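You operate a simulated robot arm through the tools that you are given. There is no shell and no other tool. Be economical: measure what you need, move in short steps, check, and stop when the job is done.

You are at the controls of a simulated two-armed robot. One attempt, no reset.

## Task
Take the lid off the jar marked "clips" on the lower shelf of the wall rack and lay it down there.

Only the result counts: the job must be done as asked and must still hold three seconds after the hand-in. Knocking over, shifting, dropping, spilling or breaking anything else fails it. A push-on lid holds only when it is set on centred and level and pressed home; a screw cap is set on level and turned clockwise until tight.

## Robot
Two 7-joint arms with two-finger parallel grippers on one trunk, on a base that drives. Base frame: it is fixed to the floor where the robot stands at the start and does not move with it; the origin is under the middle of the robot, x ahead of it, y to its left, z up. Readings come in m, degrees, newtons and seconds.
The left shoulder is at the start at [0.03, 0.119, 1.085], the right one opposite. With the tool pointing down near the work surface each hand reaches from about 0.22 to 0.66 m from the robot's upright axis, wherever it stands, measured 20 degrees to its own side. Payload 3.43 kg a hand.
Tool frame (each hand has its own): the origin (TCP) lies between the finger pads and is the grasp point; the fingertips stand 0.03 m ahead of it; z points along the fingers, y is the line along which they close. The gripper opens to 0.094 m. The fingers are 0.028 m wide and 0.01 m thick; the gripper's body (0.05 by 0.096 m) begins 0.055 m behind the TCP.
Orientation is that of the tool frame in the base frame, as [roll, pitch, yaw] about the fixed x, y, z axes, in that order (R = Rz(yaw) Ry(pitch) Rx(roll)). With the fingers straight down and closing along the base's y, the tool's x points along the base's -x, its y along +y and its z along -z.

## Interface
- The arms move only by the tool servo_tool. It takes "left_targets", "right_targets" or both (then of equal length, played together; a hand with none holds still); each is a list of rows, each a list of 3 entries, a list of its own where there are three numbers: the turn, a rotation vector about the base's x, y, z in degrees, then the shift along the base's x, y, z in m, then the opening, from 0 (shut) to 1 (fully open). In form: [[[ax, ay, az], [x, y, z], fingers], ...]. A call has 1 to 10 rows; each row is the pose to reach, as a shift and turn from the pose commanded when the call began. A row lasts 0.2 s, in which the tool goes at most 0.05 m and 8.6 degrees; a call with a longer step from one row to the next is refused whole, and so is a gripper value outside its range. A pose out of reach is approached as far as the arm can. The call stops where the force on the tool passes 40 N (or 10 N more than at its start, if that is more) or the arm is blocked; 0.2 s more then pass. Each finger travels about 0.072 m/s and halts on what it meets, pressing with about 34 N; the grip force reading is that of the motor and also rises with nothing between the fingers. The clock runs only during rows and for 0.2 s after the last one: add rows that repeat a pose to give the fingers time. It gives the time, the measured TCP pose, the force on the tool (base axes), the opening and the grip force at its end, in the units of the frame above (readings bear some noise), with the torque about the TCP (base axes, N m) and any sound that the robot's microphone picked up, and new pictures: "show" is both (left out), scene, wrist or none (wrist: the cameras of the hands that moved).
- Cameras (640 x 400 px; columns grow to the right, rows downward): "scene" is now at [0.0545, 0.0049, 1.8053]; the picture's right is [0.06, -1.00, 0.00], its down [-0.64, -0.04, -0.77] and it looks along [0.77, 0.04, -0.64] (base axes); focal length 283 px, centre (320, 200). "left" rides on the left gripper at [0.076, -0.014, -0.102] in its tool frame; the picture's right is [0.18, 0.98, 0.00], its down [-0.75, 0.14, -0.64] and it looks along [-0.63, 0.12, 0.77] (tool axes); focal length 243 px, centre (320, 200). "right" rides on the right gripper at [0.076, 0.014, -0.103] in its tool frame; the picture's right is [-0.18, 0.98, 0.00], its down [-0.75, -0.14, -0.64] and it looks along [-0.63, -0.12, 0.77] (tool axes); focal length 243 px, centre (320, 200). There is no depth. A picture from a camera that has moved, and an enlarged one, comes with that camera's place and axes in the base frame and with its lens.
- lift_body(by): slides the trunk up (or, below 0, down) by that many m; the arms and the scene camera ride with it, the base frame stays. It gives what a move gives, with no picture.
- roll_base(legs): drives the robot by 1 to 6 legs, each [ahead, turn to the left] in m and degrees, along the robot's own axes; the way and the turn of a leg run together, so that a leg with both is an arc; at most 1.5 m and 180 degrees a leg. The arms and the cameras ride along, it lands a little off, and it stops where it bumps. It gives what a move gives, and a new picture of the scene camera.
- head_to(pan, tilt): turns the head with the scene camera to pan (to the left, within 143 degrees either way) and tilt (down, from -29 to 69), counted from straight ahead of the robot. It gives what a move gives, and a new picture of the scene camera.
- close_up(camera, box): a new picture of the part [left, top, right, bottom] of that camera's present view, enlarged. The clock stands still meanwhile.
- close_job(): hands the job in; it is judged then, once.

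Go step by step. Nothing tells you exact positions but the pictures and the camera data: compare them with the known pose of the tool, close in by small moves and look again before you grip or let go. The budget is 120 turns and 260 pictures, counting those below and the enlarged ones. Unless the task says otherwise, let go and move clear before handing in, and close with one line.

The tools are called after "Emit:" by a JSON object that holds its "api" and its "payload". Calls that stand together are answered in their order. servo_tool: Moves the arms, as the interface text tells. Its arguments: {"type":"object","properties":{"left_targets":{"type":"array"},"right_targets":{"type":"array"},"show":{"type":"string","enum":["both","scene","wrist","none"]}},"required":[]} The other tools are called the same way: lift_body (by) slides the trunk up or down; roll_base (legs) drives the base; head_to (pan, tilt) turns the head that bears the scene camera; close_up (camera, box) takes an enlarged picture of a part of a camera's view; close_job () hands the job in.

At the start:

```text
time_s: 0.0
left_tcp_pos: [0.4308, 0.2445, 1.4442]
left_orientation: [179.9, 0.0, -180.0]
left_ft_force: [-0.4, -0.1, -0.1]
left_moment: [-0.01, 0.01, 0.02]
left_width: 0.0939
left_gripper_force: 0.1
right_tcp_pos: [0.4079, -0.1316, 1.4648]
right_orientation: [-179.9, -0.1, -179.9]
right_ft_force: [-0.4, 0.6, -1.0]
right_moment: [0.01, -0.02, 0.01]
right_width: 0.094
right_gripper_force: 0.1
trunk travel left (down, up): [-0.35, 0.06]
robot x, y, heading: [0.0003, -0.0031, 0.1]
head pan, tilt: [3.3, 39.9]
```

scene: 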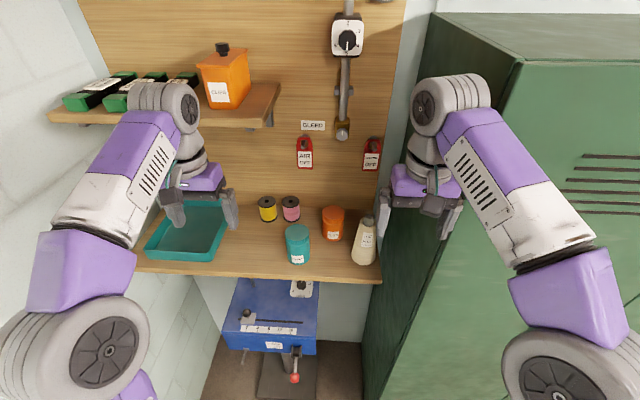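
right: 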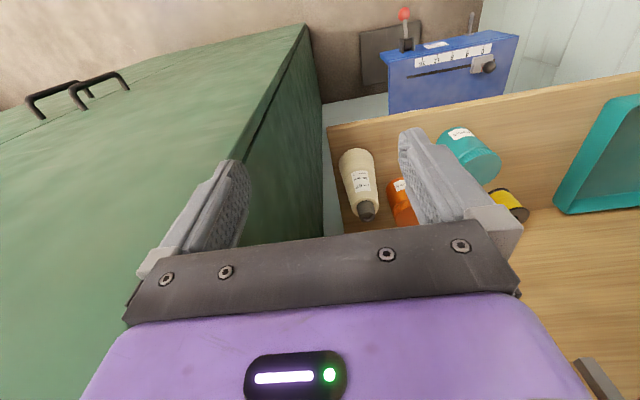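
left: 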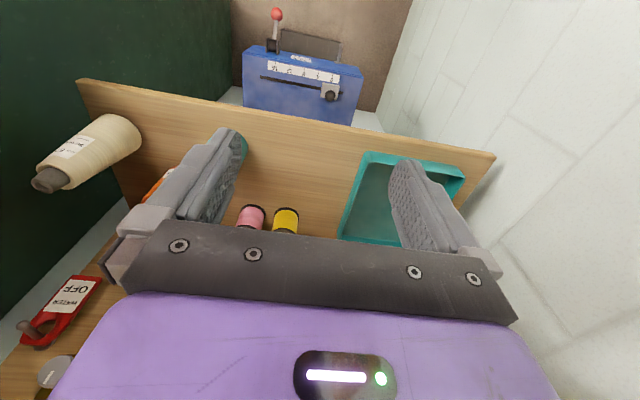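

I see a wall rack with an upper shelf (orange box jar) and a lower shelf with teal jar, orange jar and a cream bottle. I'll enlarge the labels first.

Emit:
{"api": "close_up", "payload": {"camera": "scene", "box": [240, 180, 400, 280]}}

Emit:
{"api": "close_up", "payload": {"camera": "scene", "box": [120, 180, 280, 280]}}

Emit:
{"api": "close_up", "payload": {"camera": "scene", "box": [60, 30, 300, 180]}}

```text
4.00 times, centred on (320, 230) of scene
camera zoom: at [0.0545, 0.0049, 1.8053], right [0.06, -1.0, 0.0], down [-0.64, -0.04, -0.77], along [0.77, 0.04, -0.64], focal length 1130 px, centre (320, 80)
```

zoom: 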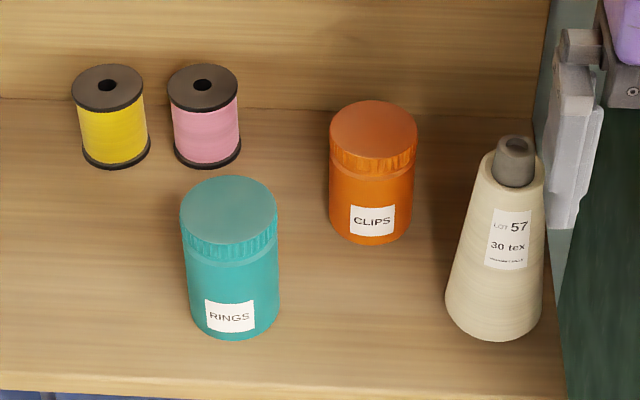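

```text
4.00 times, centred on (200, 230) of scene
camera zoom: at [0.0545, 0.0049, 1.8053], right [0.06, -1.0, 0.0], down [-0.64, -0.04, -0.77], along [0.77, 0.04, -0.64], focal length 1130 px, centre (800, 80)
```

zoom: 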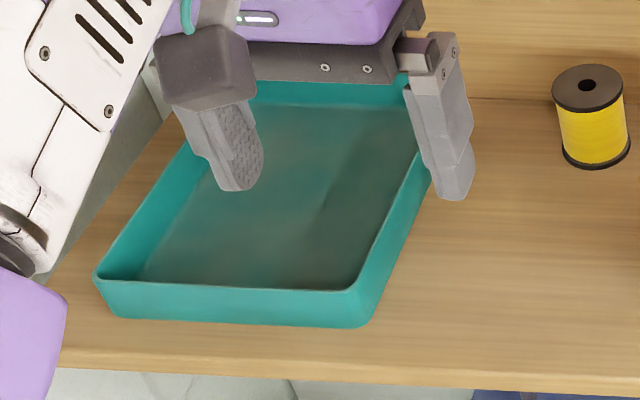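

```text
2.67 times, centred on (180, 105) of scene
camera zoom: at [0.0545, 0.0049, 1.8053], right [0.06, -1.0, 0.0], down [-0.64, -0.04, -0.77], along [0.77, 0.04, -0.64], focal length 754 px, centre (693, 453)
```

zoom: 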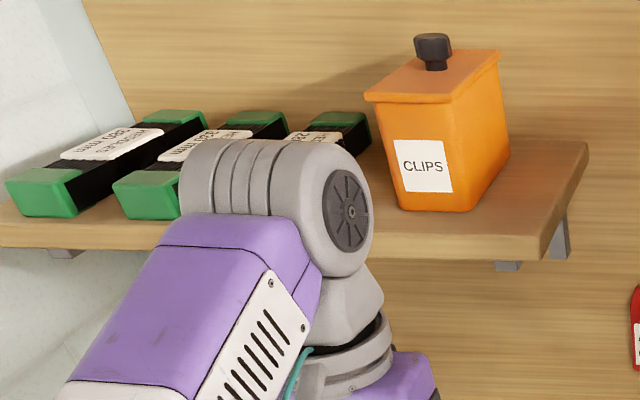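

The target is the round orange "CLIPS" jar on the lower shelf: lid roughly at x 0.72, y 0.0, z 1.2. There's a cabinet close on the right, so I'll pull the right hand back and swing the left hand toward the jar at a safe height.

Emit:
{"api": "servo_tool", "payload": {"left_targets": [[[0, 0, 0], [0, -0.045, 0], 1], [[0, 0, 0], [0, -0.09, 0], 1], [[0, 0, 0], [0.0, -0.135, 0], 1], [[0, 0, 0], [0.0, -0.18, 0], 1], [[0, 0, 0], [0.03, -0.21, 0], 1], [[0, 0, 0], [0.06, -0.235, 0], 1]], "right_targets": [[[0, 0, 0], [-0.04, 0, 0], 1], [[0, 0, 0], [-0.08, 0, 0], 1], [[0, 0, 0], [-0.12, 0, 0], 1], [[0, 0, 0], [-0.12, -0.02, 0], 1], [[0, 0, 0], [-0.12, -0.03, 0], 1], [[0, 0, 0], [-0.12, -0.03, 0], 1]]}}

```text
time_s: 1.4
left_tcp_pos: [0.4521, 0.0207, 1.4444]
left_orientation: [-180.0, 0.2, -180.0]
left_ft_force: [-1.0, -0.2, -0.2]
left_moment: [0.01, -0.01, -0.02]
left_width: 0.0938
left_gripper_force: 0.1
left hand out of reach, approached as far as the arm can: row 6
right_tcp_pos: [0.2867, -0.1623, 1.4637]
right_orientation: [-180.0, 0.1, 180.0]
right_ft_force: [0.4, -0.2, 0.3]
right_moment: [0.02, -0.03, 0.0]
right_width: 0.094
right_gripper_force: 0.1
trunk travel left (down, up): [-0.35, 0.06]
robot x, y, heading: [-0.0001, 0.0009, 0.0]
head pan, tilt: [3.3, 39.9]
camera scene: at [0.0519, 0.0042, 1.8054], right [0.06, -1.0, 0.0], down [-0.64, -0.04, -0.77], along [0.77, 0.05, -0.64], focal length 283 px, centre (320, 200)
camera right: at [0.2087, -0.1482, 1.5677], right [0.18, 0.98, 0.0], down [0.75, -0.14, 0.64], along [0.63, -0.12, -0.77], focal length 243 px, centre (320, 200)
camera left: at [0.3757, 0.0064, 1.5466], right [-0.18, 0.98, 0.0], down [0.75, 0.14, 0.64], along [0.63, 0.12, -0.76], focal length 243 px, centre (320, 200)
```

scene: 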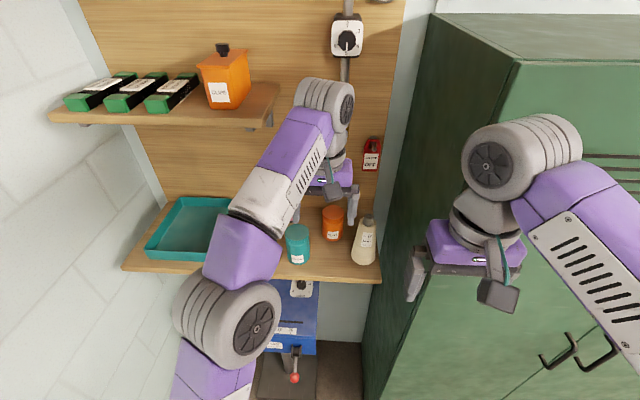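
right: 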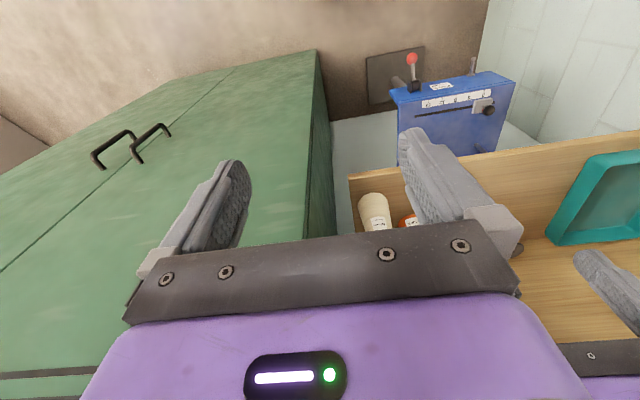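
left: 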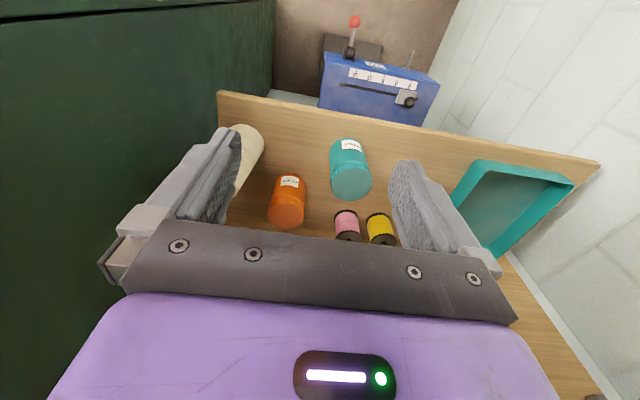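

Triangulation baseline is poor, so I'll lower the left hand in front of the shelf and pitch it forward for a more horizontal view.

Emit:
{"api": "servo_tool", "payload": {"left_targets": [[[0, -8, 0], [-0.04, 0, 0], 1], [[0, -16, 0], [-0.08, 0, -0.02], 1], [[0, -24, 0], [-0.12, 0, -0.06], 1], [[0, -32, 0], [-0.13, 0, -0.1], 1], [[0, -36, 0], [-0.13, 0, -0.13], 1]], "show": "both"}}

```text
refused: row 3 steps farther than a row can; nothing moved
```

Emit:
{"api": "servo_tool", "payload": {"left_targets": [[[0, -8, 0], [-0.04, 0, 0], 1], [[0, -16, 0], [-0.08, 0, -0.02], 1], [[0, -24, 0], [-0.11, 0, -0.05], 1], [[0, -32, 0], [-0.13, 0, -0.09], 1], [[0, -36, 0], [-0.13, 0, -0.13], 1]], "show": "both"}}

```text
time_s: 2.6
left_tcp_pos: [0.3291, 0.0182, 1.3112]
left_orientation: [-179.9, 36.0, 179.9]
left_ft_force: [0.3, -0.7, -0.1]
left_moment: [0.01, 0.0, -0.01]
left_width: 0.0942
left_gripper_force: 0.1
right_tcp_pos: [0.2886, -0.1609, 1.4645]
right_orientation: [-180.0, 0.0, -180.0]
right_ft_force: [0.2, 0.0, 0.3]
right_moment: [0.01, 0.03, 0.0]
right_width: 0.0943
right_gripper_force: 0.1
trunk travel left (down, up): [-0.35, 0.06]
robot x, y, heading: [-0.0041, -0.0023, -0.1]
head pan, tilt: [3.3, 39.9]
camera scene: at [0.0561, 0.0044, 1.8053], right [0.06, -1.0, 0.0], down [-0.64, -0.04, -0.77], along [0.77, 0.04, -0.64], focal length 283 px, centre (320, 200)
camera left: at [0.2071, 0.004, 1.3489], right [-0.15, 0.98, -0.11], down [0.23, 0.14, 0.96], along [0.96, 0.12, -0.25], focal length 243 px, centre (320, 200)
```

scene: 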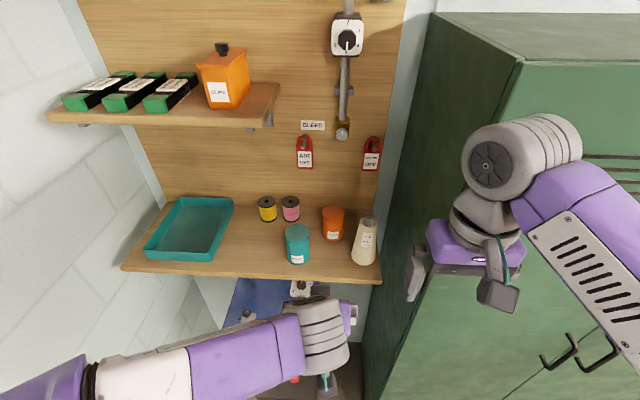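
left: 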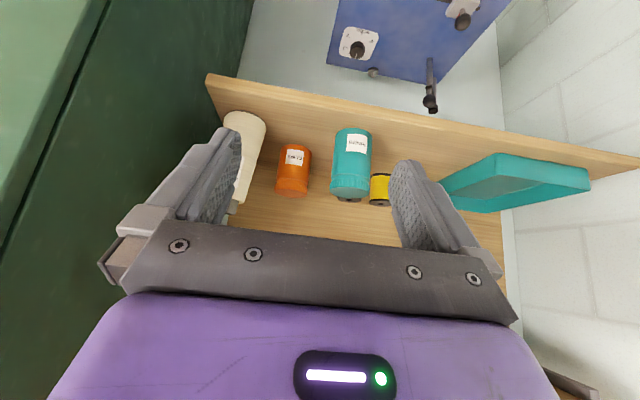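

I have a flatter view now; zooming in to measure the jar from both cameras.

Emit:
{"api": "close_up", "payload": {"camera": "left", "box": [220, 100, 380, 200]}}

Emit:
{"api": "close_up", "payload": {"camera": "scene", "box": [270, 190, 390, 265]}}

```text
4.00 times, centred on (300, 150) of left
camera zoom: at [0.2071, 0.004, 1.3489], right [-0.15, 0.98, -0.11], down [0.23, 0.14, 0.96], along [0.96, 0.12, -0.25], focal length 970 px, centre (400, 400)
```

zoom: 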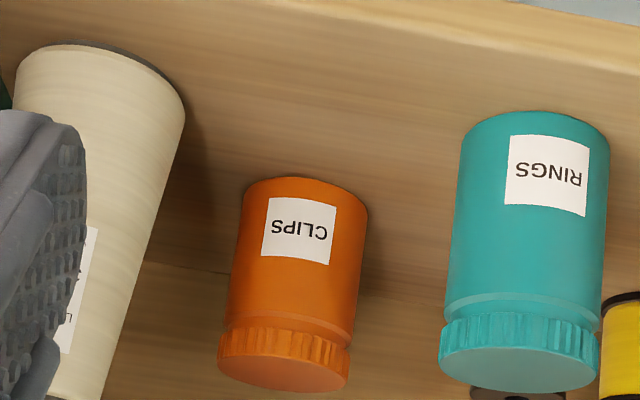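

```text
5.33 times, centred on (330, 228) of scene
camera zoom: at [0.0561, 0.0044, 1.8053], right [0.06, -1.0, 0.0], down [-0.64, -0.04, -0.77], along [0.77, 0.04, -0.64], focal length 1507 px, centre (267, 53)
```

zoom: 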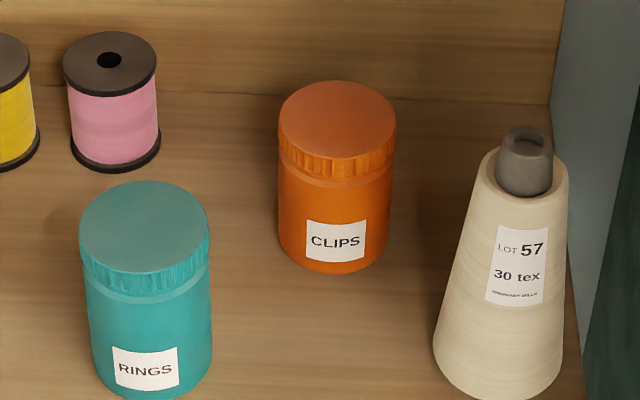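

Lid top comes out at about (0.709, 0.0, 1.213), diameter ≈0.068, shelf z≈1.12. I need to drive ahead ~0.1 m, so first pull the right hand back further and look down for base clearance.

Emit:
{"api": "servo_tool", "payload": {"right_targets": [[[0, 0, 0], [-0.04, 0.0, -0.02], 1], [[0, 0, 0], [-0.07, 0.01, -0.06], 1], [[0, 0, 0], [-0.07, 0.02, -0.1], 1]], "show": "none"}}

Emit:
{"api": "head_to", "payload": {"pan": 0, "tilt": 69}}

```text
refused: row 2 steps farther than a row can; nothing moved
```

```text
time_s: 3.5
left_tcp_pos: [0.3283, 0.0193, 1.3123]
left_orientation: [-179.9, 36.1, 180.0]
left_ft_force: [0.4, -0.7, 0.3]
left_moment: [-0.03, -0.02, -0.02]
left_width: 0.094
left_gripper_force: 0.0
right_tcp_pos: [0.2876, -0.1604, 1.4657]
right_orientation: [-180.0, 0.0, -180.0]
right_ft_force: [0.5, 0.0, 0.1]
right_moment: [-0.02, -0.03, 0.0]
right_width: 0.0939
right_gripper_force: 0.1
trunk travel left (down, up): [-0.35, 0.06]
robot x, y, heading: [0.0004, -0.0019, 0.2]
head pan, tilt: [0.0, 68.8]
camera scene: at [0.0257, -0.0001, 1.769], right [0.0, -1.0, 0.0], down [-0.93, 0.0, -0.36], along [0.36, 0.0, -0.93], focal length 283 px, centre (320, 200)
```

scene: 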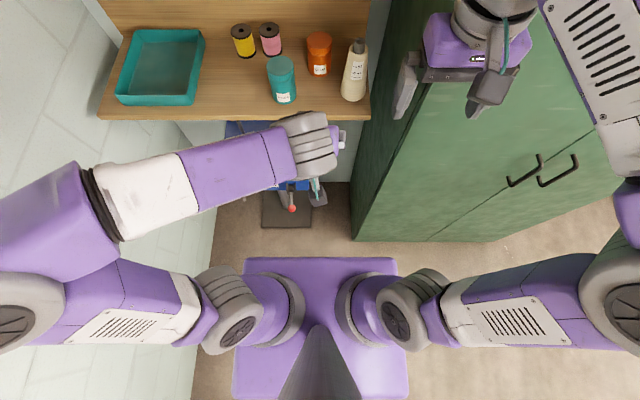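

Base front is at x≈0.28–0.30, the cabinet front at ≈0.425, so I can advance about 0.09 m. Retract the right hand, then raise the trunk.

Emit:
{"api": "servo_tool", "payload": {"right_targets": [[[0, 0, 0], [-0.04, 0.0, -0.01], 1], [[0, 0, 0], [-0.07, 0.01, -0.03], 1], [[0, 0, 0], [-0.08, 0.02, -0.06], 1]], "show": "none"}}

Emit:
{"api": "lift_body", "payload": {"by": 0.06}}

Emit:
{"api": "roll_base", "payload": {"legs": [[0.085, 0]]}}

```text
time_s: 4.3
left_tcp_pos: [0.3286, 0.0196, 1.3112]
left_orientation: [-180.0, 36.0, -179.9]
left_ft_force: [0.6, -0.6, 0.5]
left_moment: [0.04, 0.03, 0.01]
left_width: 0.094
left_gripper_force: 0.0
right_tcp_pos: [0.2077, -0.1421, 1.4064]
right_orientation: [180.0, 0.1, 180.0]
right_ft_force: [0.3, 0.6, 0.5]
right_moment: [-0.02, 0.02, 0.02]
right_width: 0.0939
right_gripper_force: 0.1
trunk travel left (down, up): [-0.35, 0.06]
robot x, y, heading: [0.0007, 0.0021, 0.1]
head pan, tilt: [0.0, 68.8]
```

```text
time_s: 5.3
left_tcp_pos: [0.3279, 0.0196, 1.3713]
left_orientation: [179.9, 36.0, 179.9]
left_ft_force: [0.6, 0.1, -0.5]
left_moment: [-0.01, 0.03, -0.03]
left_width: 0.0941
left_gripper_force: 0.1
right_tcp_pos: [0.2088, -0.1417, 1.4662]
right_orientation: [-180.0, -0.1, 180.0]
right_ft_force: [0.0, -0.5, -0.6]
right_moment: [0.02, 0.01, 0.0]
right_width: 0.094
right_gripper_force: 0.0
trunk travel left (down, up): [-0.41, 0.0]
robot x, y, heading: [-0.0005, -0.0034, -0.0]
head pan, tilt: [0.0, 68.8]
```

```text
time_s: 6.4
left_tcp_pos: [0.4117, 0.0192, 1.3728]
left_orientation: [-180.0, 36.0, -179.8]
left_ft_force: [-0.1, 0.0, 0.1]
left_moment: [-0.02, 0.01, 0.02]
left_width: 0.0941
left_gripper_force: 0.0
right_tcp_pos: [0.2904, -0.1415, 1.4668]
right_orientation: [-180.0, 0.0, -179.9]
right_ft_force: [0.7, -0.3, 0.3]
right_moment: [0.03, -0.02, -0.02]
right_width: 0.0939
right_gripper_force: 0.1
trunk travel left (down, up): [-0.41, 0.0]
robot x, y, heading: [0.0842, -0.0004, -0.2]
head pan, tilt: [0.0, 68.8]
camera scene: at [0.1085, 0.0, 1.829], right [0.0, -1.0, 0.0], down [-0.93, 0.0, -0.36], along [0.36, 0.0, -0.93], focal length 283 px, centre (320, 200)
```

scene: 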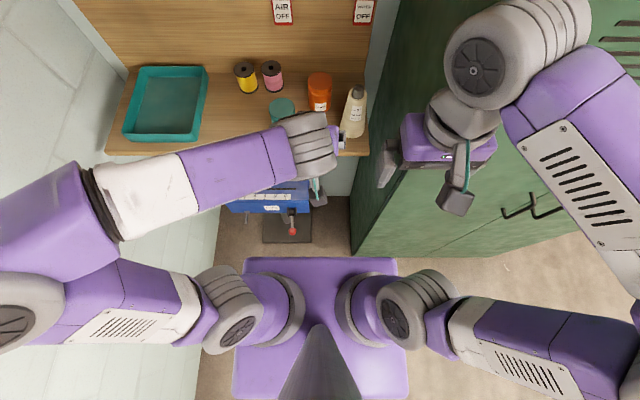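

The advance went cleanly. Now bring the left hand upright near the jar at safe height.

Emit:
{"api": "servo_tool", "payload": {"left_targets": [[[0, 8, 0], [0.04, 0, 0], 1], [[0, 16, 0], [0.08, -0.005, 0], 1], [[0, 24, 0], [0.12, -0.01, 0], 1], [[0, 32, 0], [0.16, -0.015, -0.01], 1], [[0, 36, 0], [0.2, -0.019, -0.02], 1], [[0, 36, 0], [0.23, -0.019, -0.04], 1]], "show": "wrist"}}

Emit:
{"api": "head_to", "payload": {"pan": 0, "tilt": 42}}

```text
time_s: 7.8
left_tcp_pos: [0.6397, 0.0037, 1.3304]
left_orientation: [-179.9, -0.1, -180.0]
left_ft_force: [0.5, 0.3, -0.8]
left_moment: [-0.03, 0.01, -0.01]
left_width: 0.094
left_gripper_force: 0.0
right_tcp_pos: [0.2918, -0.1419, 1.4672]
right_orientation: [-180.0, 0.1, -179.8]
right_ft_force: [0.1, -1.0, -0.1]
right_moment: [0.01, 0.02, 0.02]
right_width: 0.0939
right_gripper_force: 0.0
trunk travel left (down, up): [-0.41, 0.0]
robot x, y, heading: [0.0823, -0.0014, 0.0]
head pan, tilt: [0.0, 68.8]
camera left: at [0.5639, -0.0113, 1.4318], right [-0.18, 0.98, 0.0], down [0.75, 0.14, 0.64], along [0.63, 0.12, -0.77], focal length 243 px, centre (320, 200)
```

left: 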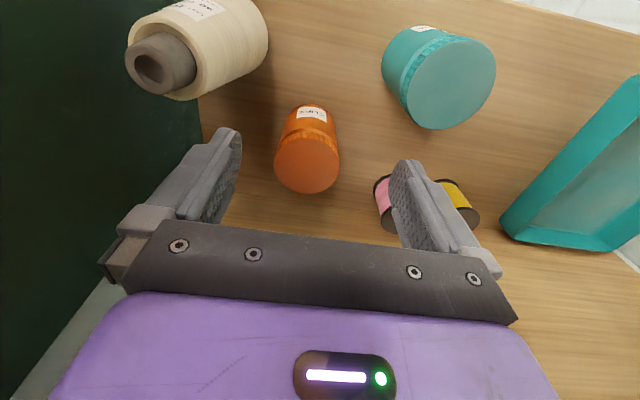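

```text
time_s: 8.7
left_tcp_pos: [0.6391, 0.0033, 1.3302]
left_orientation: [179.9, 0.0, -179.9]
left_ft_force: [-0.3, 0.0, -1.1]
left_moment: [0.0, 0.0, 0.02]
left_width: 0.094
left_gripper_force: 0.1
right_tcp_pos: [0.2902, -0.1429, 1.4673]
right_orientation: [-180.0, 0.1, -179.8]
right_ft_force: [0.2, -0.5, 0.4]
right_moment: [-0.03, 0.0, -0.02]
right_width: 0.0939
right_gripper_force: 0.0
trunk travel left (down, up): [-0.41, 0.0]
robot x, y, heading: [0.0816, -0.0001, 0.4]
head pan, tilt: [0.0, 42.0]
camera scene: at [0.1362, 0.0, 1.8621], right [0.0, -1.0, 0.0], down [-0.67, 0.0, -0.74], along [0.74, 0.0, -0.67], focal length 283 px, centre (320, 200)
```

scene: 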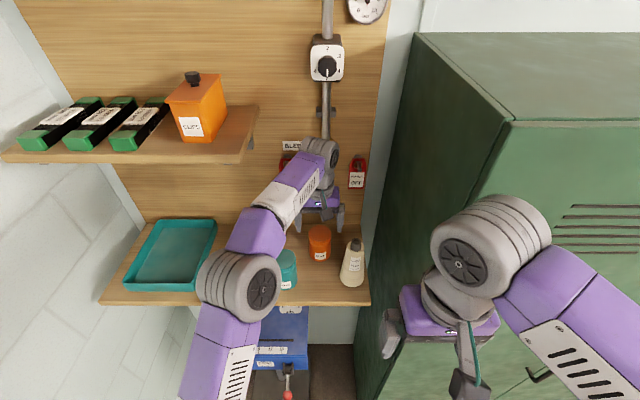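

Left camera puts the lid centre at about (0.70, 0.002). I'll lower a bit, advance over it, and look again.

Emit:
{"api": "servo_tool", "payload": {"left_targets": [[[0, 0, 0], [0.01, 0, -0.04], 1], [[0, 0, 0], [0.035, 0, -0.06], 1], [[0, 0, 0], [0.055, 0, -0.065], 1]]}}

```text
time_s: 9.5
left_tcp_pos: [0.6846, 0.0025, 1.2687]
left_orientation: [-180.0, 0.0, -179.9]
left_ft_force: [-0.5, -0.5, -0.3]
left_moment: [-0.05, -0.01, -0.04]
left_width: 0.0938
left_gripper_force: 0.0
left hand out of reach, approached as far as the arm can: row 3
right_tcp_pos: [0.2904, -0.142, 1.4683]
right_orientation: [179.9, 0.1, -179.9]
right_ft_force: [-1.2, 0.2, 0.3]
right_moment: [-0.03, 0.02, -0.01]
right_width: 0.0941
right_gripper_force: 0.0
trunk travel left (down, up): [-0.41, 0.0]
robot x, y, heading: [0.0848, 0.0, -0.4]
head pan, tilt: [0.0, 42.0]
camera scene: at [0.1357, -0.0002, 1.8622], right [0.0, -1.0, 0.0], down [-0.67, 0.0, -0.74], along [0.74, 0.0, -0.67], focal length 283 px, centre (320, 200)
camera left: at [0.6084, -0.0122, 1.3705], right [-0.18, 0.98, 0.0], down [0.75, 0.14, 0.64], along [0.63, 0.12, -0.77], focal length 243 px, centre (320, 200)
```

scene: 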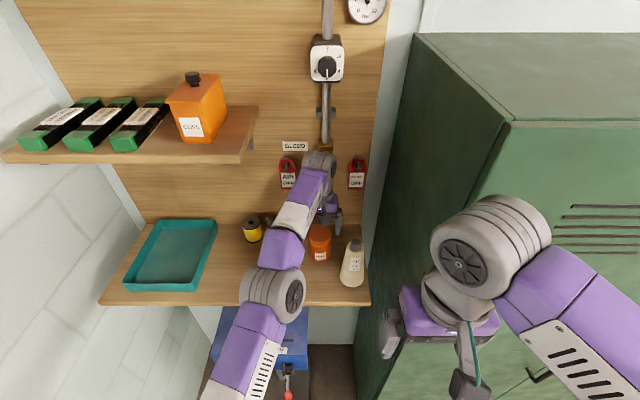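
left: 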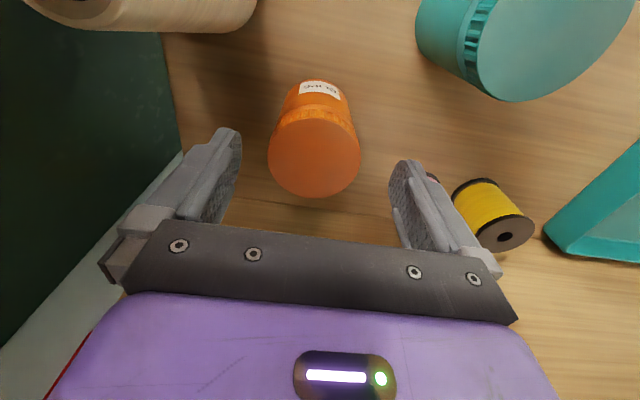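

The arm tops out about 0.02 m short, so I need some more base travel. I'll look down at the base's corner against the cabinet before going on.

Emit:
{"api": "head_to", "payload": {"pan": -60, "tilt": 69}}

Emit:
{"api": "head_to", "payload": {"pan": -140, "tilt": 60}}

```text
time_s: 10.8
left_tcp_pos: [0.6849, 0.0036, 1.2682]
left_orientation: [180.0, 0.0, -179.9]
left_ft_force: [-0.3, -0.4, -0.2]
left_moment: [0.01, -0.03, 0.01]
left_width: 0.094
left_gripper_force: 0.1
right_tcp_pos: [0.2911, -0.1426, 1.467]
right_orientation: [-180.0, 0.0, -179.9]
right_ft_force: [0.9, -0.2, 0.1]
right_moment: [0.01, -0.02, 0.01]
right_width: 0.094
right_gripper_force: 0.0
trunk travel left (down, up): [-0.41, 0.0]
robot x, y, heading: [0.0816, -0.0024, 0.2]
head pan, tilt: [-60.0, 68.8]
camera scene: at [0.0807, -0.0484, 1.829], right [-0.86, -0.5, 0.0], down [-0.47, 0.81, -0.36], along [0.18, -0.31, -0.93], focal length 283 px, centre (320, 200)
```

scene: 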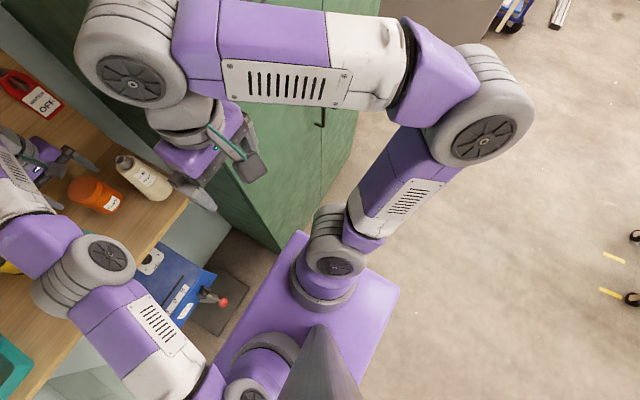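

```text
time_s: 12.4
left_tcp_pos: [0.6851, 0.0021, 1.2681]
left_orientation: [-179.9, 0.0, -179.9]
left_ft_force: [0.0, -0.7, 0.3]
left_moment: [0.02, 0.0, 0.01]
left_width: 0.094
left_gripper_force: 0.1
right_tcp_pos: [0.2898, -0.1422, 1.4655]
right_orientation: [179.9, 0.0, -179.9]
right_ft_force: [-0.7, 0.1, 0.7]
right_moment: [0.01, 0.02, 0.01]
right_width: 0.094
right_gripper_force: 0.1
trunk travel left (down, up): [-0.41, 0.0]
robot x, y, heading: [0.0834, -0.0009, 0.4]
head pan, tilt: [-140.0, 60.0]
camera scene: at [0.0016, -0.0431, 1.8384], right [-0.64, 0.76, 0.0], down [0.66, 0.56, -0.5], along [-0.38, -0.32, -0.87], focal length 283 px, centre (320, 200)
```

scene: 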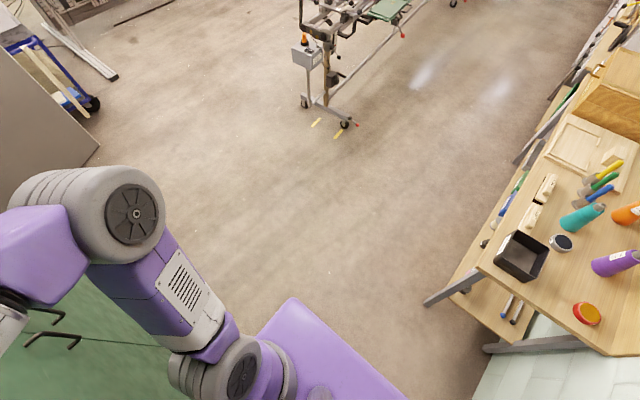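

The base isn't visible under the torso, so its edge isn't far out. I'll pull the hand back 0.05 and drive ahead 0.05 (keeping its place over the shelf).

Emit:
{"api": "servo_tool", "payload": {"left_targets": [[[0, 0, 0], [-0.04, 0, 0], 1], [[0, 0, 0], [-0.075, 0, 0], 1]], "show": "none"}}

Emit:
{"api": "head_to", "payload": {"pan": 0, "tilt": 48}}

Emit:
{"api": "roll_base", "payload": {"legs": [[0.05, 0]]}}

```text
time_s: 13.0
left_tcp_pos: [0.608, 0.0036, 1.2676]
left_orientation: [-180.0, 0.2, -180.0]
left_ft_force: [0.2, 0.2, -0.2]
left_moment: [-0.01, 0.02, -0.01]
left_width: 0.0942
left_gripper_force: 0.0
right_tcp_pos: [0.2906, -0.1412, 1.4665]
right_orientation: [-179.9, 0.0, -179.8]
right_ft_force: [-0.9, 0.2, 0.5]
right_moment: [0.03, 0.01, 0.02]
right_width: 0.094
right_gripper_force: 0.1
trunk travel left (down, up): [-0.41, 0.0]
robot x, y, heading: [0.079, -0.0021, -0.0]
head pan, tilt: [-140.0, 60.0]
```

```text
time_s: 15.2
left_tcp_pos: [0.6077, 0.0041, 1.2669]
left_orientation: [-180.0, 0.0, -179.8]
left_ft_force: [-0.3, -0.5, 0.4]
left_moment: [0.0, -0.04, 0.01]
left_width: 0.0941
left_gripper_force: 0.0
right_tcp_pos: [0.2907, -0.1423, 1.4665]
right_orientation: [-179.9, 0.0, -179.9]
right_ft_force: [0.2, 0.2, -0.2]
right_moment: [0.0, -0.01, 0.01]
right_width: 0.0938
right_gripper_force: 0.1
trunk travel left (down, up): [-0.41, 0.0]
robot x, y, heading: [0.0836, -0.0005, 0.0]
head pan, tilt: [0.0, 48.0]
camera scene: at [0.1313, 0.0, 1.8537], right [0.0, -1.0, 0.0], down [-0.74, 0.0, -0.67], along [0.67, 0.0, -0.74], focal length 283 px, centre (320, 200)
```

scene: 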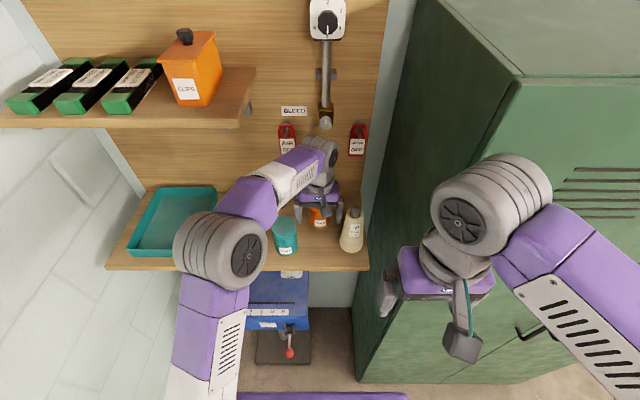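

```text
time_s: 16.1
left_tcp_pos: [0.6567, 0.0036, 1.2673]
left_orientation: [179.9, 0.0, 180.0]
left_ft_force: [0.6, -0.1, 1.0]
left_moment: [0.01, -0.03, -0.02]
left_width: 0.0938
left_gripper_force: 0.0
right_tcp_pos: [0.3391, -0.141, 1.4662]
right_orientation: [-180.0, 0.1, -179.9]
right_ft_force: [-1.0, -0.1, -0.2]
right_moment: [-0.01, -0.02, 0.02]
right_width: 0.0942
right_gripper_force: 0.0
trunk travel left (down, up): [-0.41, 0.0]
robot x, y, heading: [0.1345, 0.0005, -0.0]
head pan, tilt: [0.0, 48.0]
camera scene: at [0.1791, 0.0, 1.8538], right [0.0, -1.0, 0.0], down [-0.74, 0.0, -0.67], along [0.67, 0.0, -0.74], focal length 283 px, centre (320, 200)
```

scene: 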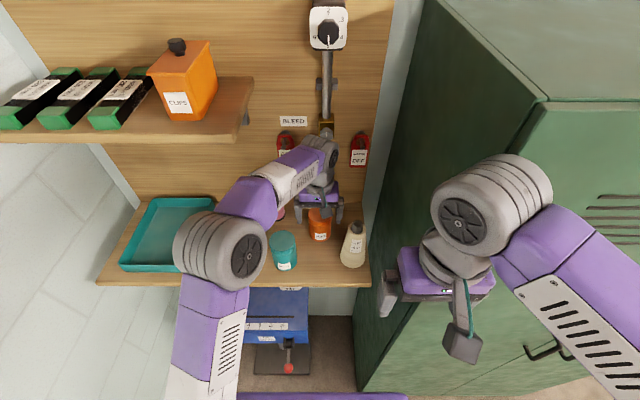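

Drove freely. Now I centre over the lid (≈0.70, 0.001) and pre-turn the wrist clockwise to have range for unscrewing.

Emit:
{"api": "servo_tool", "payload": {"left_targets": [[[0, 0, -8], [0.02, -0.001, 0], 1], [[0, 0, -16], [0.043, -0.002, 0], 1], [[0, 0, -24], [0.043, -0.002, 0], 1], [[0, 0, -32], [0.043, -0.002, 0], 1], [[0, 0, -40], [0.043, -0.002, 0], 1], [[0, 0, -48], [0.043, -0.002, 0], 1]]}}

```text
time_s: 17.5
left_tcp_pos: [0.6999, 0.0026, 1.2673]
left_orientation: [-180.0, 0.0, 131.9]
left_ft_force: [0.3, -0.5, 0.0]
left_moment: [0.03, -0.01, -0.04]
left_width: 0.0942
left_gripper_force: 0.1
right_tcp_pos: [0.3406, -0.1409, 1.4674]
right_orientation: [-179.9, 0.0, -179.8]
right_ft_force: [-0.6, -1.0, 0.3]
right_moment: [0.01, 0.01, 0.01]
right_width: 0.0941
right_gripper_force: 0.0
trunk travel left (down, up): [-0.41, 0.0]
robot x, y, heading: [0.1328, -0.0004, -0.2]
head pan, tilt: [0.0, 48.0]
camera scene: at [0.1805, 0.0004, 1.8537], right [0.0, -1.0, 0.0], down [-0.74, 0.0, -0.67], along [0.67, 0.0, -0.74], focal length 283 px, centre (320, 200)
camera left: at [0.6384, 0.0488, 1.3699], right [0.61, 0.79, 0.0], down [0.61, -0.47, 0.64], along [0.51, -0.39, -0.77], focal length 243 px, centre (320, 200)
```

scene: 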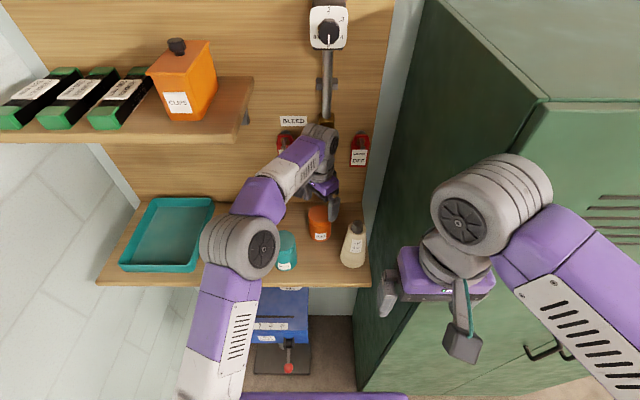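
left: 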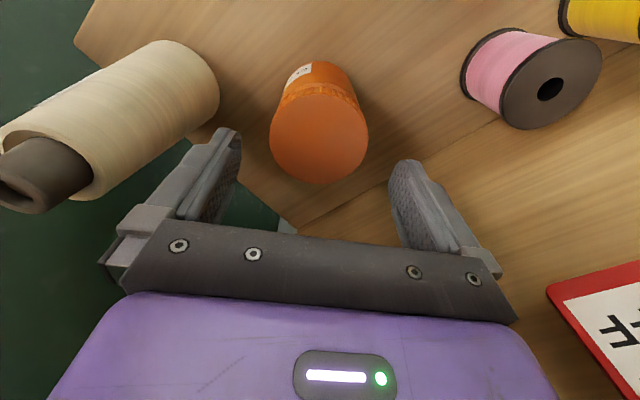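

Lid centre refined to about (0.697, 0.002), between the fingers. Descend to the lid rim (tips ≈1.196).

Emit:
{"api": "servo_tool", "payload": {"left_targets": [[[0, 0, 0], [-0.003, -0.001, -0.02], 1], [[0, 0, 0], [-0.003, -0.001, -0.035], 1], [[0, 0, 0], [-0.003, -0.001, -0.042], 1]]}}

Emit:
{"api": "close_up", "payload": {"camera": "scene", "box": [270, 160, 390, 235]}}

```text
time_s: 18.3
left_tcp_pos: [0.6983, 0.0027, 1.2236]
left_orientation: [180.0, 0.0, 132.2]
left_ft_force: [0.0, -0.3, -0.4]
left_moment: [0.01, 0.01, -0.01]
left_width: 0.0941
left_gripper_force: 0.1
right_tcp_pos: [0.3402, -0.1421, 1.4673]
right_orientation: [-179.9, 0.0, -179.8]
right_ft_force: [-0.2, -0.4, -0.5]
right_moment: [-0.06, -0.02, -0.03]
right_width: 0.0938
right_gripper_force: 0.0
trunk travel left (down, up): [-0.41, 0.0]
robot x, y, heading: [0.137, 0.0013, 0.0]
head pan, tilt: [0.0, 48.0]
camera scene: at [0.1814, 0.0002, 1.8537], right [0.0, -1.0, 0.0], down [-0.74, 0.0, -0.67], along [0.67, 0.0, -0.74], focal length 283 px, centre (320, 200)
camera left: at [0.6363, 0.0482, 1.3257], right [0.61, 0.8, 0.0], down [0.61, -0.46, 0.64], along [0.51, -0.39, -0.77], focal length 243 px, centre (320, 200)
```

scene: 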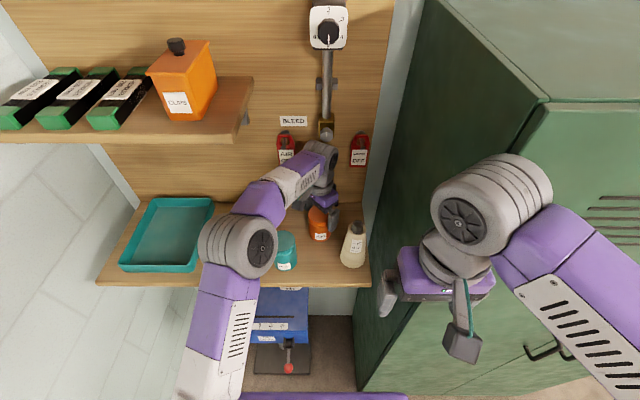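
left: 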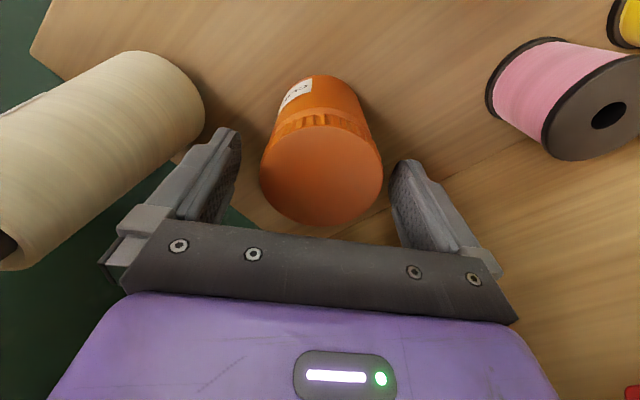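

```text
5.33 times, centred on (330, 198) of scene
camera zoom: at [0.1814, 0.0002, 1.8537], right [0.0, -1.0, 0.0], down [-0.74, 0.0, -0.67], along [0.67, 0.0, -0.74], focal length 1507 px, centre (267, 213)
```

zoom: 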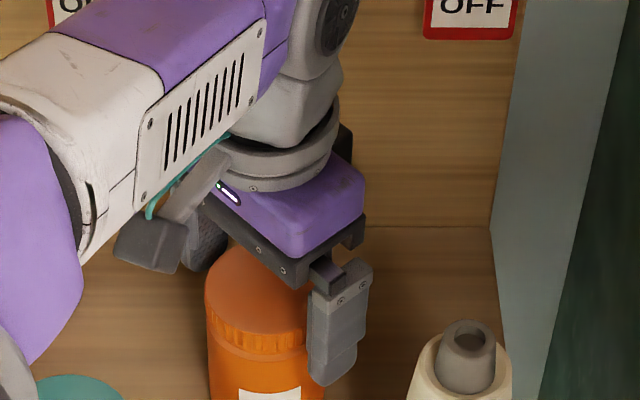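

Lid centred between the fingers, tips within the rim height. Close gently.

Emit:
{"api": "servo_tool", "payload": {"left_targets": [[[0, 0, 0], [0, 0, 0], 0.6], [[0, 0, 0], [0, 0, 0], 0.6], [[0, 0, 0], [0, 0, 0], 0.6], [[0, 0, 0], [0, 0, 0], 0.6]]}}

```text
time_s: 19.3
left_tcp_pos: [0.6982, 0.0016, 1.2253]
left_orientation: [-179.9, 0.1, 132.1]
left_ft_force: [-0.1, 0.3, -0.4]
left_moment: [0.02, -0.03, 0.02]
left_width: 0.067
left_gripper_force: 33.5
right_tcp_pos: [0.3411, -0.1422, 1.4673]
right_orientation: [179.9, 0.1, -179.7]
right_ft_force: [0.3, -0.6, -0.1]
right_moment: [0.04, 0.03, 0.01]
right_width: 0.0942
right_gripper_force: 0.0
trunk travel left (down, up): [-0.41, 0.0]
robot x, y, heading: [0.1312, -0.0002, 0.2]
head pan, tilt: [0.0, 48.0]
camera scene: at [0.1814, 0.0003, 1.8536], right [0.0, -1.0, 0.0], down [-0.74, 0.0, -0.67], along [0.67, 0.0, -0.74], focal length 283 px, centre (320, 200)
camera left: at [0.6362, 0.0481, 1.326], right [0.61, 0.8, 0.0], down [0.61, -0.46, 0.64], along [0.51, -0.39, -0.77], focal length 243 px, centre (320, 200)
```

scene: 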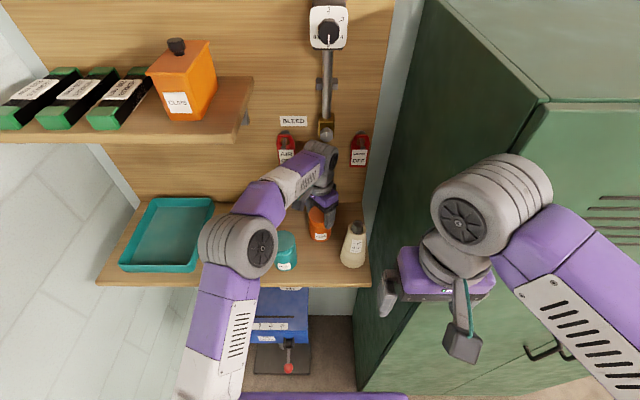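
left: 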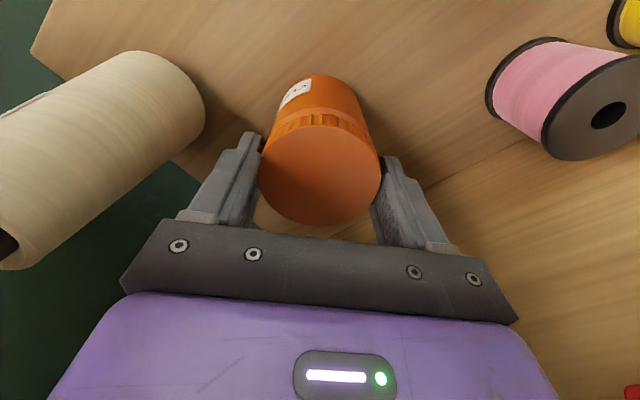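

Gripped at 0.067 m. Now a trial turn counter-clockwise by 16°, watching the torque and the jar's label.

Emit:
{"api": "servo_tool", "payload": {"left_targets": [[[0, 0, 0], [0, 0, 0], 0.4], [[0, 0, 4], [0, 0, 0], 0.4], [[0, 0, 8], [0, 0, 0], 0.4], [[0, 0, 12], [0, 0, 0], 0.4], [[0, 0, 16], [0, 0, 0], 0.4]], "show": "wrist"}}

Emit:
{"api": "close_up", "payload": {"camera": "scene", "box": [270, 180, 390, 255]}}

```text
time_s: 20.5
left_tcp_pos: [0.6973, 0.0023, 1.2255]
left_orientation: [-180.0, 0.0, 148.3]
left_ft_force: [-0.1, 0.0, -0.9]
left_moment: [-0.04, 0.0, 0.02]
left_width: 0.0668
left_gripper_force: 34.1
right_tcp_pos: [0.3421, -0.1415, 1.4673]
right_orientation: [-179.9, -0.1, -179.8]
right_ft_force: [0.3, 0.0, 0.2]
right_moment: [0.0, -0.02, 0.0]
right_width: 0.0941
right_gripper_force: 0.2
trunk travel left (down, up): [-0.41, 0.0]
robot x, y, heading: [0.1312, -0.0014, -0.2]
head pan, tilt: [0.0, 48.0]
camera left: at [0.6252, 0.0289, 1.3269], right [0.36, 0.93, 0.0], down [0.71, -0.28, 0.64], along [0.6, -0.23, -0.77], focal length 243 px, centre (320, 200)
```

left: 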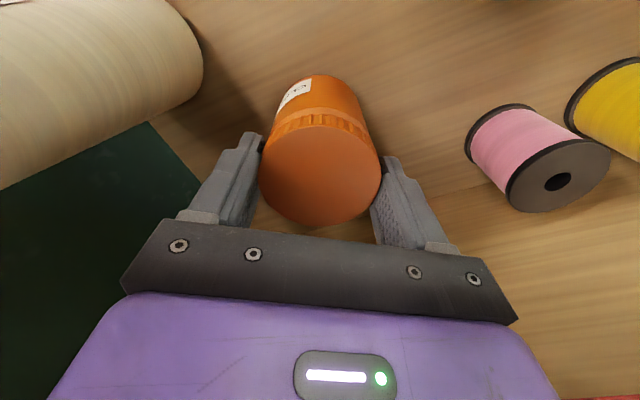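

```text
5.33 times, centred on (330, 218) of scene
camera zoom: at [0.1814, 0.0002, 1.8537], right [0.0, -1.0, 0.0], down [-0.74, 0.0, -0.67], along [0.67, 0.0, -0.74], focal length 1507 px, centre (267, 107)
```

zoom: 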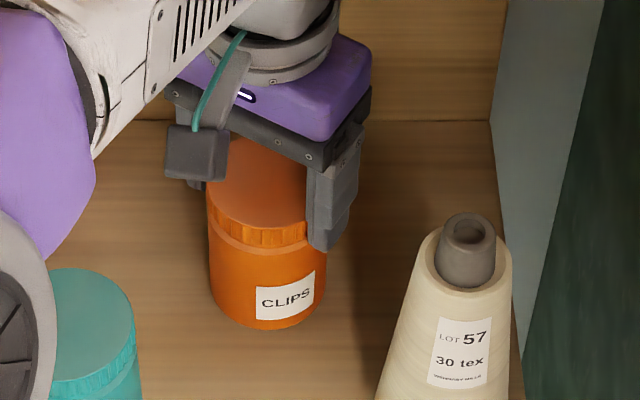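

The whole jar turned with the lid (label rotated), with almost no torque. I'll see whether pressing down gives the jar enough grip on the shelf; first find the push force for a small downward command.

Emit:
{"api": "servo_tool", "payload": {"left_targets": [[[0, 0, 0], [0, 0, -0.002], 0.3], [[0, 0, 0], [0, 0, -0.004], 0.3]], "show": "none"}}

```text
time_s: 21.1
left_tcp_pos: [0.697, 0.0019, 1.2242]
left_orientation: [179.9, 0.3, 148.0]
left_ft_force: [0.2, 2.0, 8.4]
left_moment: [-0.07, 0.23, 0.0]
left_width: 0.0672
left_gripper_force: 34.0
right_tcp_pos: [0.3411, -0.1423, 1.467]
right_orientation: [-179.8, 0.1, -180.0]
right_ft_force: [0.6, -0.3, -0.1]
right_moment: [0.0, 0.0, 0.02]
right_width: 0.094
right_gripper_force: 0.0
trunk travel left (down, up): [-0.41, 0.0]
robot x, y, heading: [0.1331, 0.004, -0.0]
head pan, tilt: [0.0, 48.0]
```

4 mm of command gives ~8 N. Press to about 20 N and twist 16°.

Emit:
{"api": "servo_tool", "payload": {"left_targets": [[[0, 0, 0], [0, 0, -0.003], 0.3], [[0, 0, 0], [0, 0, -0.006], 0.3], [[0, 0, 4], [0, 0, -0.006], 0.3], [[0, 0, 8], [0, 0, -0.006], 0.3], [[0, 0, 12], [0, 0, -0.006], 0.3], [[0, 0, 16], [0, 0, -0.006], 0.3]], "show": "wrist"}}

Emit:
{"api": "close_up", "payload": {"camera": "scene", "box": [270, 180, 390, 255]}}

```text
time_s: 21.8
left_tcp_pos: [0.6995, 0.0008, 1.2222]
left_orientation: [179.8, 0.9, 149.0]
left_ft_force: [-4.8, 1.8, 13.2]
left_moment: [0.19, 0.52, -0.01]
left_width: 0.0668
left_gripper_force: 34.6
right_tcp_pos: [0.339, -0.1416, 1.4672]
right_orientation: [-180.0, 0.1, -179.8]
right_ft_force: [-0.3, -0.3, 0.2]
right_moment: [0.0, -0.02, -0.02]
right_width: 0.0939
right_gripper_force: 0.1
trunk travel left (down, up): [-0.41, 0.0]
robot x, y, heading: [0.1283, 0.0006, 0.4]
head pan, tilt: [0.0, 48.0]
stopped in row 3 (left hand): the force on the tool passed its limit at 41 N (the readings are from after the stop); the commanded pose is now the measured one
camera left: at [0.6251, 0.0278, 1.3235], right [0.35, 0.94, 0.0], down [0.71, -0.26, 0.65], along [0.61, -0.23, -0.76], focal length 243 px, centre (320, 200)
```

left: 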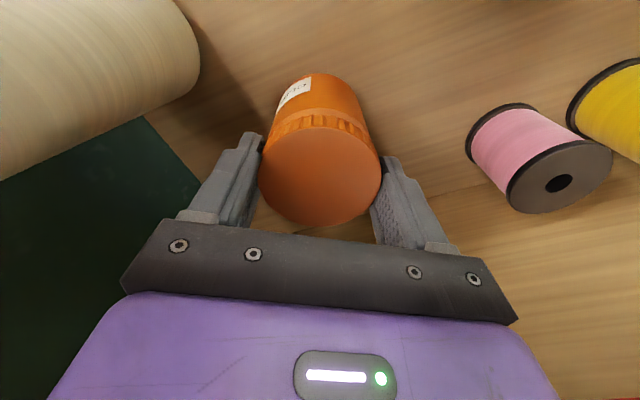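

```text
5.33 times, centred on (330, 218) of scene
camera zoom: at [0.1802, 0.0002, 1.8535], right [0.0, -1.0, 0.0], down [-0.74, 0.0, -0.67], along [0.67, 0.0, -0.74], focal length 1507 px, centre (267, 107)
```

zoom: 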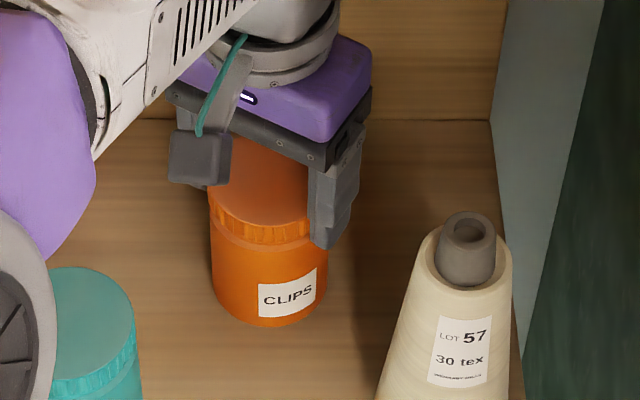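

Pressing isn't enough, so the jar body must be held by the right hand from the front, pitched down between the teal jar and the cone (gap about y ±0.063). First release the lid, rise, and turn the left wrist clockwise to get its camera out of the way.

Emit:
{"api": "servo_tool", "payload": {"left_targets": [[[0, 0, 0], [-0.001, 0.001, 0.002], 0.9], [[0, 0, 0], [-0.001, 0.001, 0.002], 1], [[0, 0, 0], [-0.001, 0.001, 0.02], 1], [[0, 0, -8], [-0.001, 0.001, 0.045], 1], [[0, 0, -16], [-0.001, 0.001, 0.045], 1], [[0, 0, -24], [-0.001, 0.001, 0.045], 1], [[0, 0, -32], [-0.001, 0.001, 0.045], 1], [[0, 0, -40], [-0.001, 0.001, 0.045], 1], [[0, 0, -48], [-0.001, 0.001, 0.045], 1], [[0, 0, -56], [-0.001, 0.001, 0.045], 1]], "show": "none"}}

Emit:
{"api": "servo_tool", "payload": {"left_targets": [[[0, 0, -8], [0, 0, 0], 1], [[0, 0, -16], [0, 0, 0], 1], [[0, 0, -24], [0, 0, 0], 1], [[0, 0, -32], [0, 0, 0], 1]]}}

```text
time_s: 24.0
left_tcp_pos: [0.6983, 0.0018, 1.2657]
left_orientation: [179.8, 0.8, 93.0]
left_ft_force: [-0.7, -0.2, 0.6]
left_moment: [0.02, 0.03, 0.0]
left_width: 0.0939
left_gripper_force: 0.0
right_tcp_pos: [0.3407, -0.1412, 1.4662]
right_orientation: [179.9, 0.1, -179.8]
right_ft_force: [0.5, -0.2, 1.0]
right_moment: [0.01, 0.02, -0.01]
right_width: 0.0938
right_gripper_force: 0.0
trunk travel left (down, up): [-0.41, 0.0]
robot x, y, heading: [0.1319, -0.0015, 0.5]
head pan, tilt: [0.0, 48.0]
```

```text
time_s: 25.0
left_tcp_pos: [0.7, 0.0016, 1.2651]
left_orientation: [179.8, 0.9, 60.9]
left_ft_force: [0.0, -0.2, -0.4]
left_moment: [-0.02, 0.0, 0.0]
left_width: 0.0942
left_gripper_force: 0.0
right_tcp_pos: [0.3413, -0.1414, 1.4669]
right_orientation: [-180.0, 0.0, -179.8]
right_ft_force: [0.6, 0.0, 1.6]
right_moment: [-0.04, -0.01, 0.0]
right_width: 0.0942
right_gripper_force: 0.1
trunk travel left (down, up): [-0.41, 0.0]
robot x, y, heading: [0.136, -0.0014, 0.4]
head pan, tilt: [0.0, 48.0]
camera scene: at [0.1813, 0.0003, 1.8537], right [0.0, -1.0, 0.0], down [-0.74, 0.0, -0.67], along [0.67, 0.0, -0.74], focal length 283 px, centre (320, 200)
camera left: at [0.7243, 0.0762, 1.3669], right [0.95, -0.32, 0.0], down [-0.24, -0.72, 0.65], along [-0.21, -0.62, -0.76], focal length 243 px, centre (320, 200)
```

scene: 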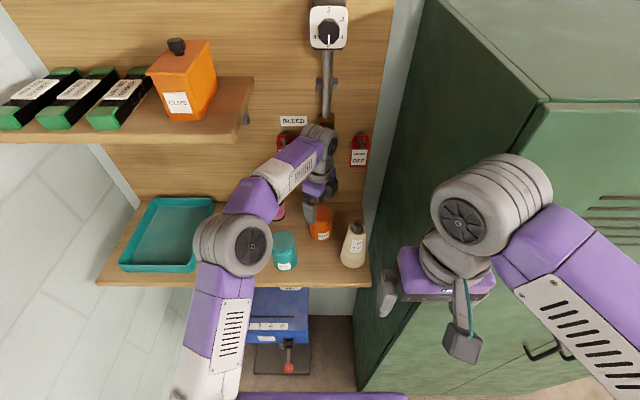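
left: 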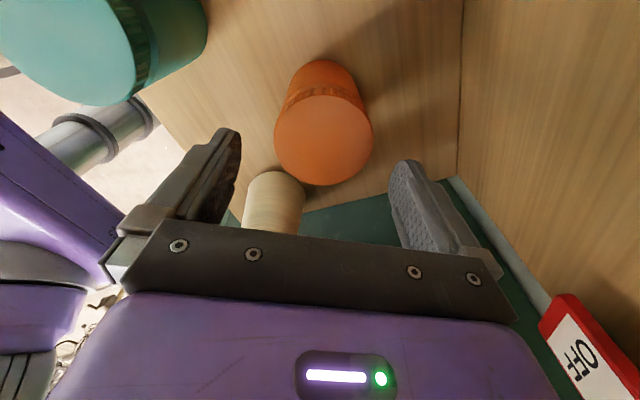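

Wrist has wide range; lid centre ≈(0.70, 0.003). Now bring the right hand, pitched 55° forward, to a staging pose in front of the jar.

Emit:
{"api": "servo_tool", "payload": {"right_targets": [[[0, -8, 0], [0, 0.02, -0.03], 1], [[0, -16, 0], [0.01, 0.04, -0.06], 1], [[0, -24, 0], [0.03, 0.065, -0.09], 0.9], [[0, -32, 0], [0.055, 0.09, -0.12], 0.9], [[0, -40, 0], [0.085, 0.11, -0.145], 0.85], [[0, -48, 0], [0.115, 0.128, -0.165], 0.85], [[0, -55, 0], [0.145, 0.143, -0.18], 0.85]]}}

```text
time_s: 26.6
left_tcp_pos: [0.7009, 0.0028, 1.2658]
left_orientation: [179.8, 0.8, 61.0]
left_ft_force: [1.2, 0.8, -0.8]
left_moment: [0.0, 0.0, 0.04]
left_width: 0.0939
left_gripper_force: 0.1
right_tcp_pos: [0.4874, 0.0029, 1.2846]
right_orientation: [-179.7, 55.0, -179.7]
right_ft_force: [1.2, 0.0, 0.6]
right_moment: [0.02, 0.0, -0.05]
right_width: 0.0798
right_gripper_force: 0.1
trunk travel left (down, up): [-0.41, 0.0]
robot x, y, heading: [0.1344, 0.0, 0.1]
head pan, tilt: [0.0, 48.0]
camera scene: at [0.1828, 0.0018, 1.8536], right [0.0, -1.0, 0.0], down [-0.74, 0.0, -0.67], along [0.67, 0.0, -0.74], focal length 283 px, centre (320, 200)
camera right: at [0.3585, 0.0168, 1.2809], right [0.1, 0.98, 0.15], down [-0.09, -0.14, 0.99], along [0.99, -0.12, 0.08], focal length 243 px, centre (320, 200)
```

scene: 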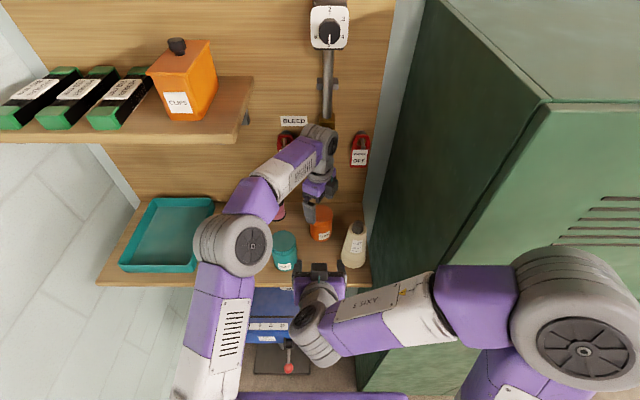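
right: 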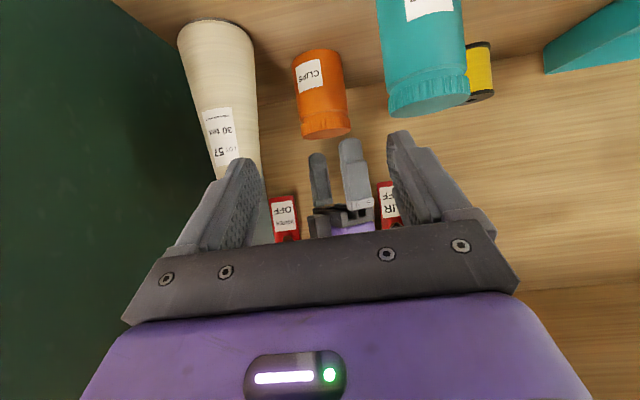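

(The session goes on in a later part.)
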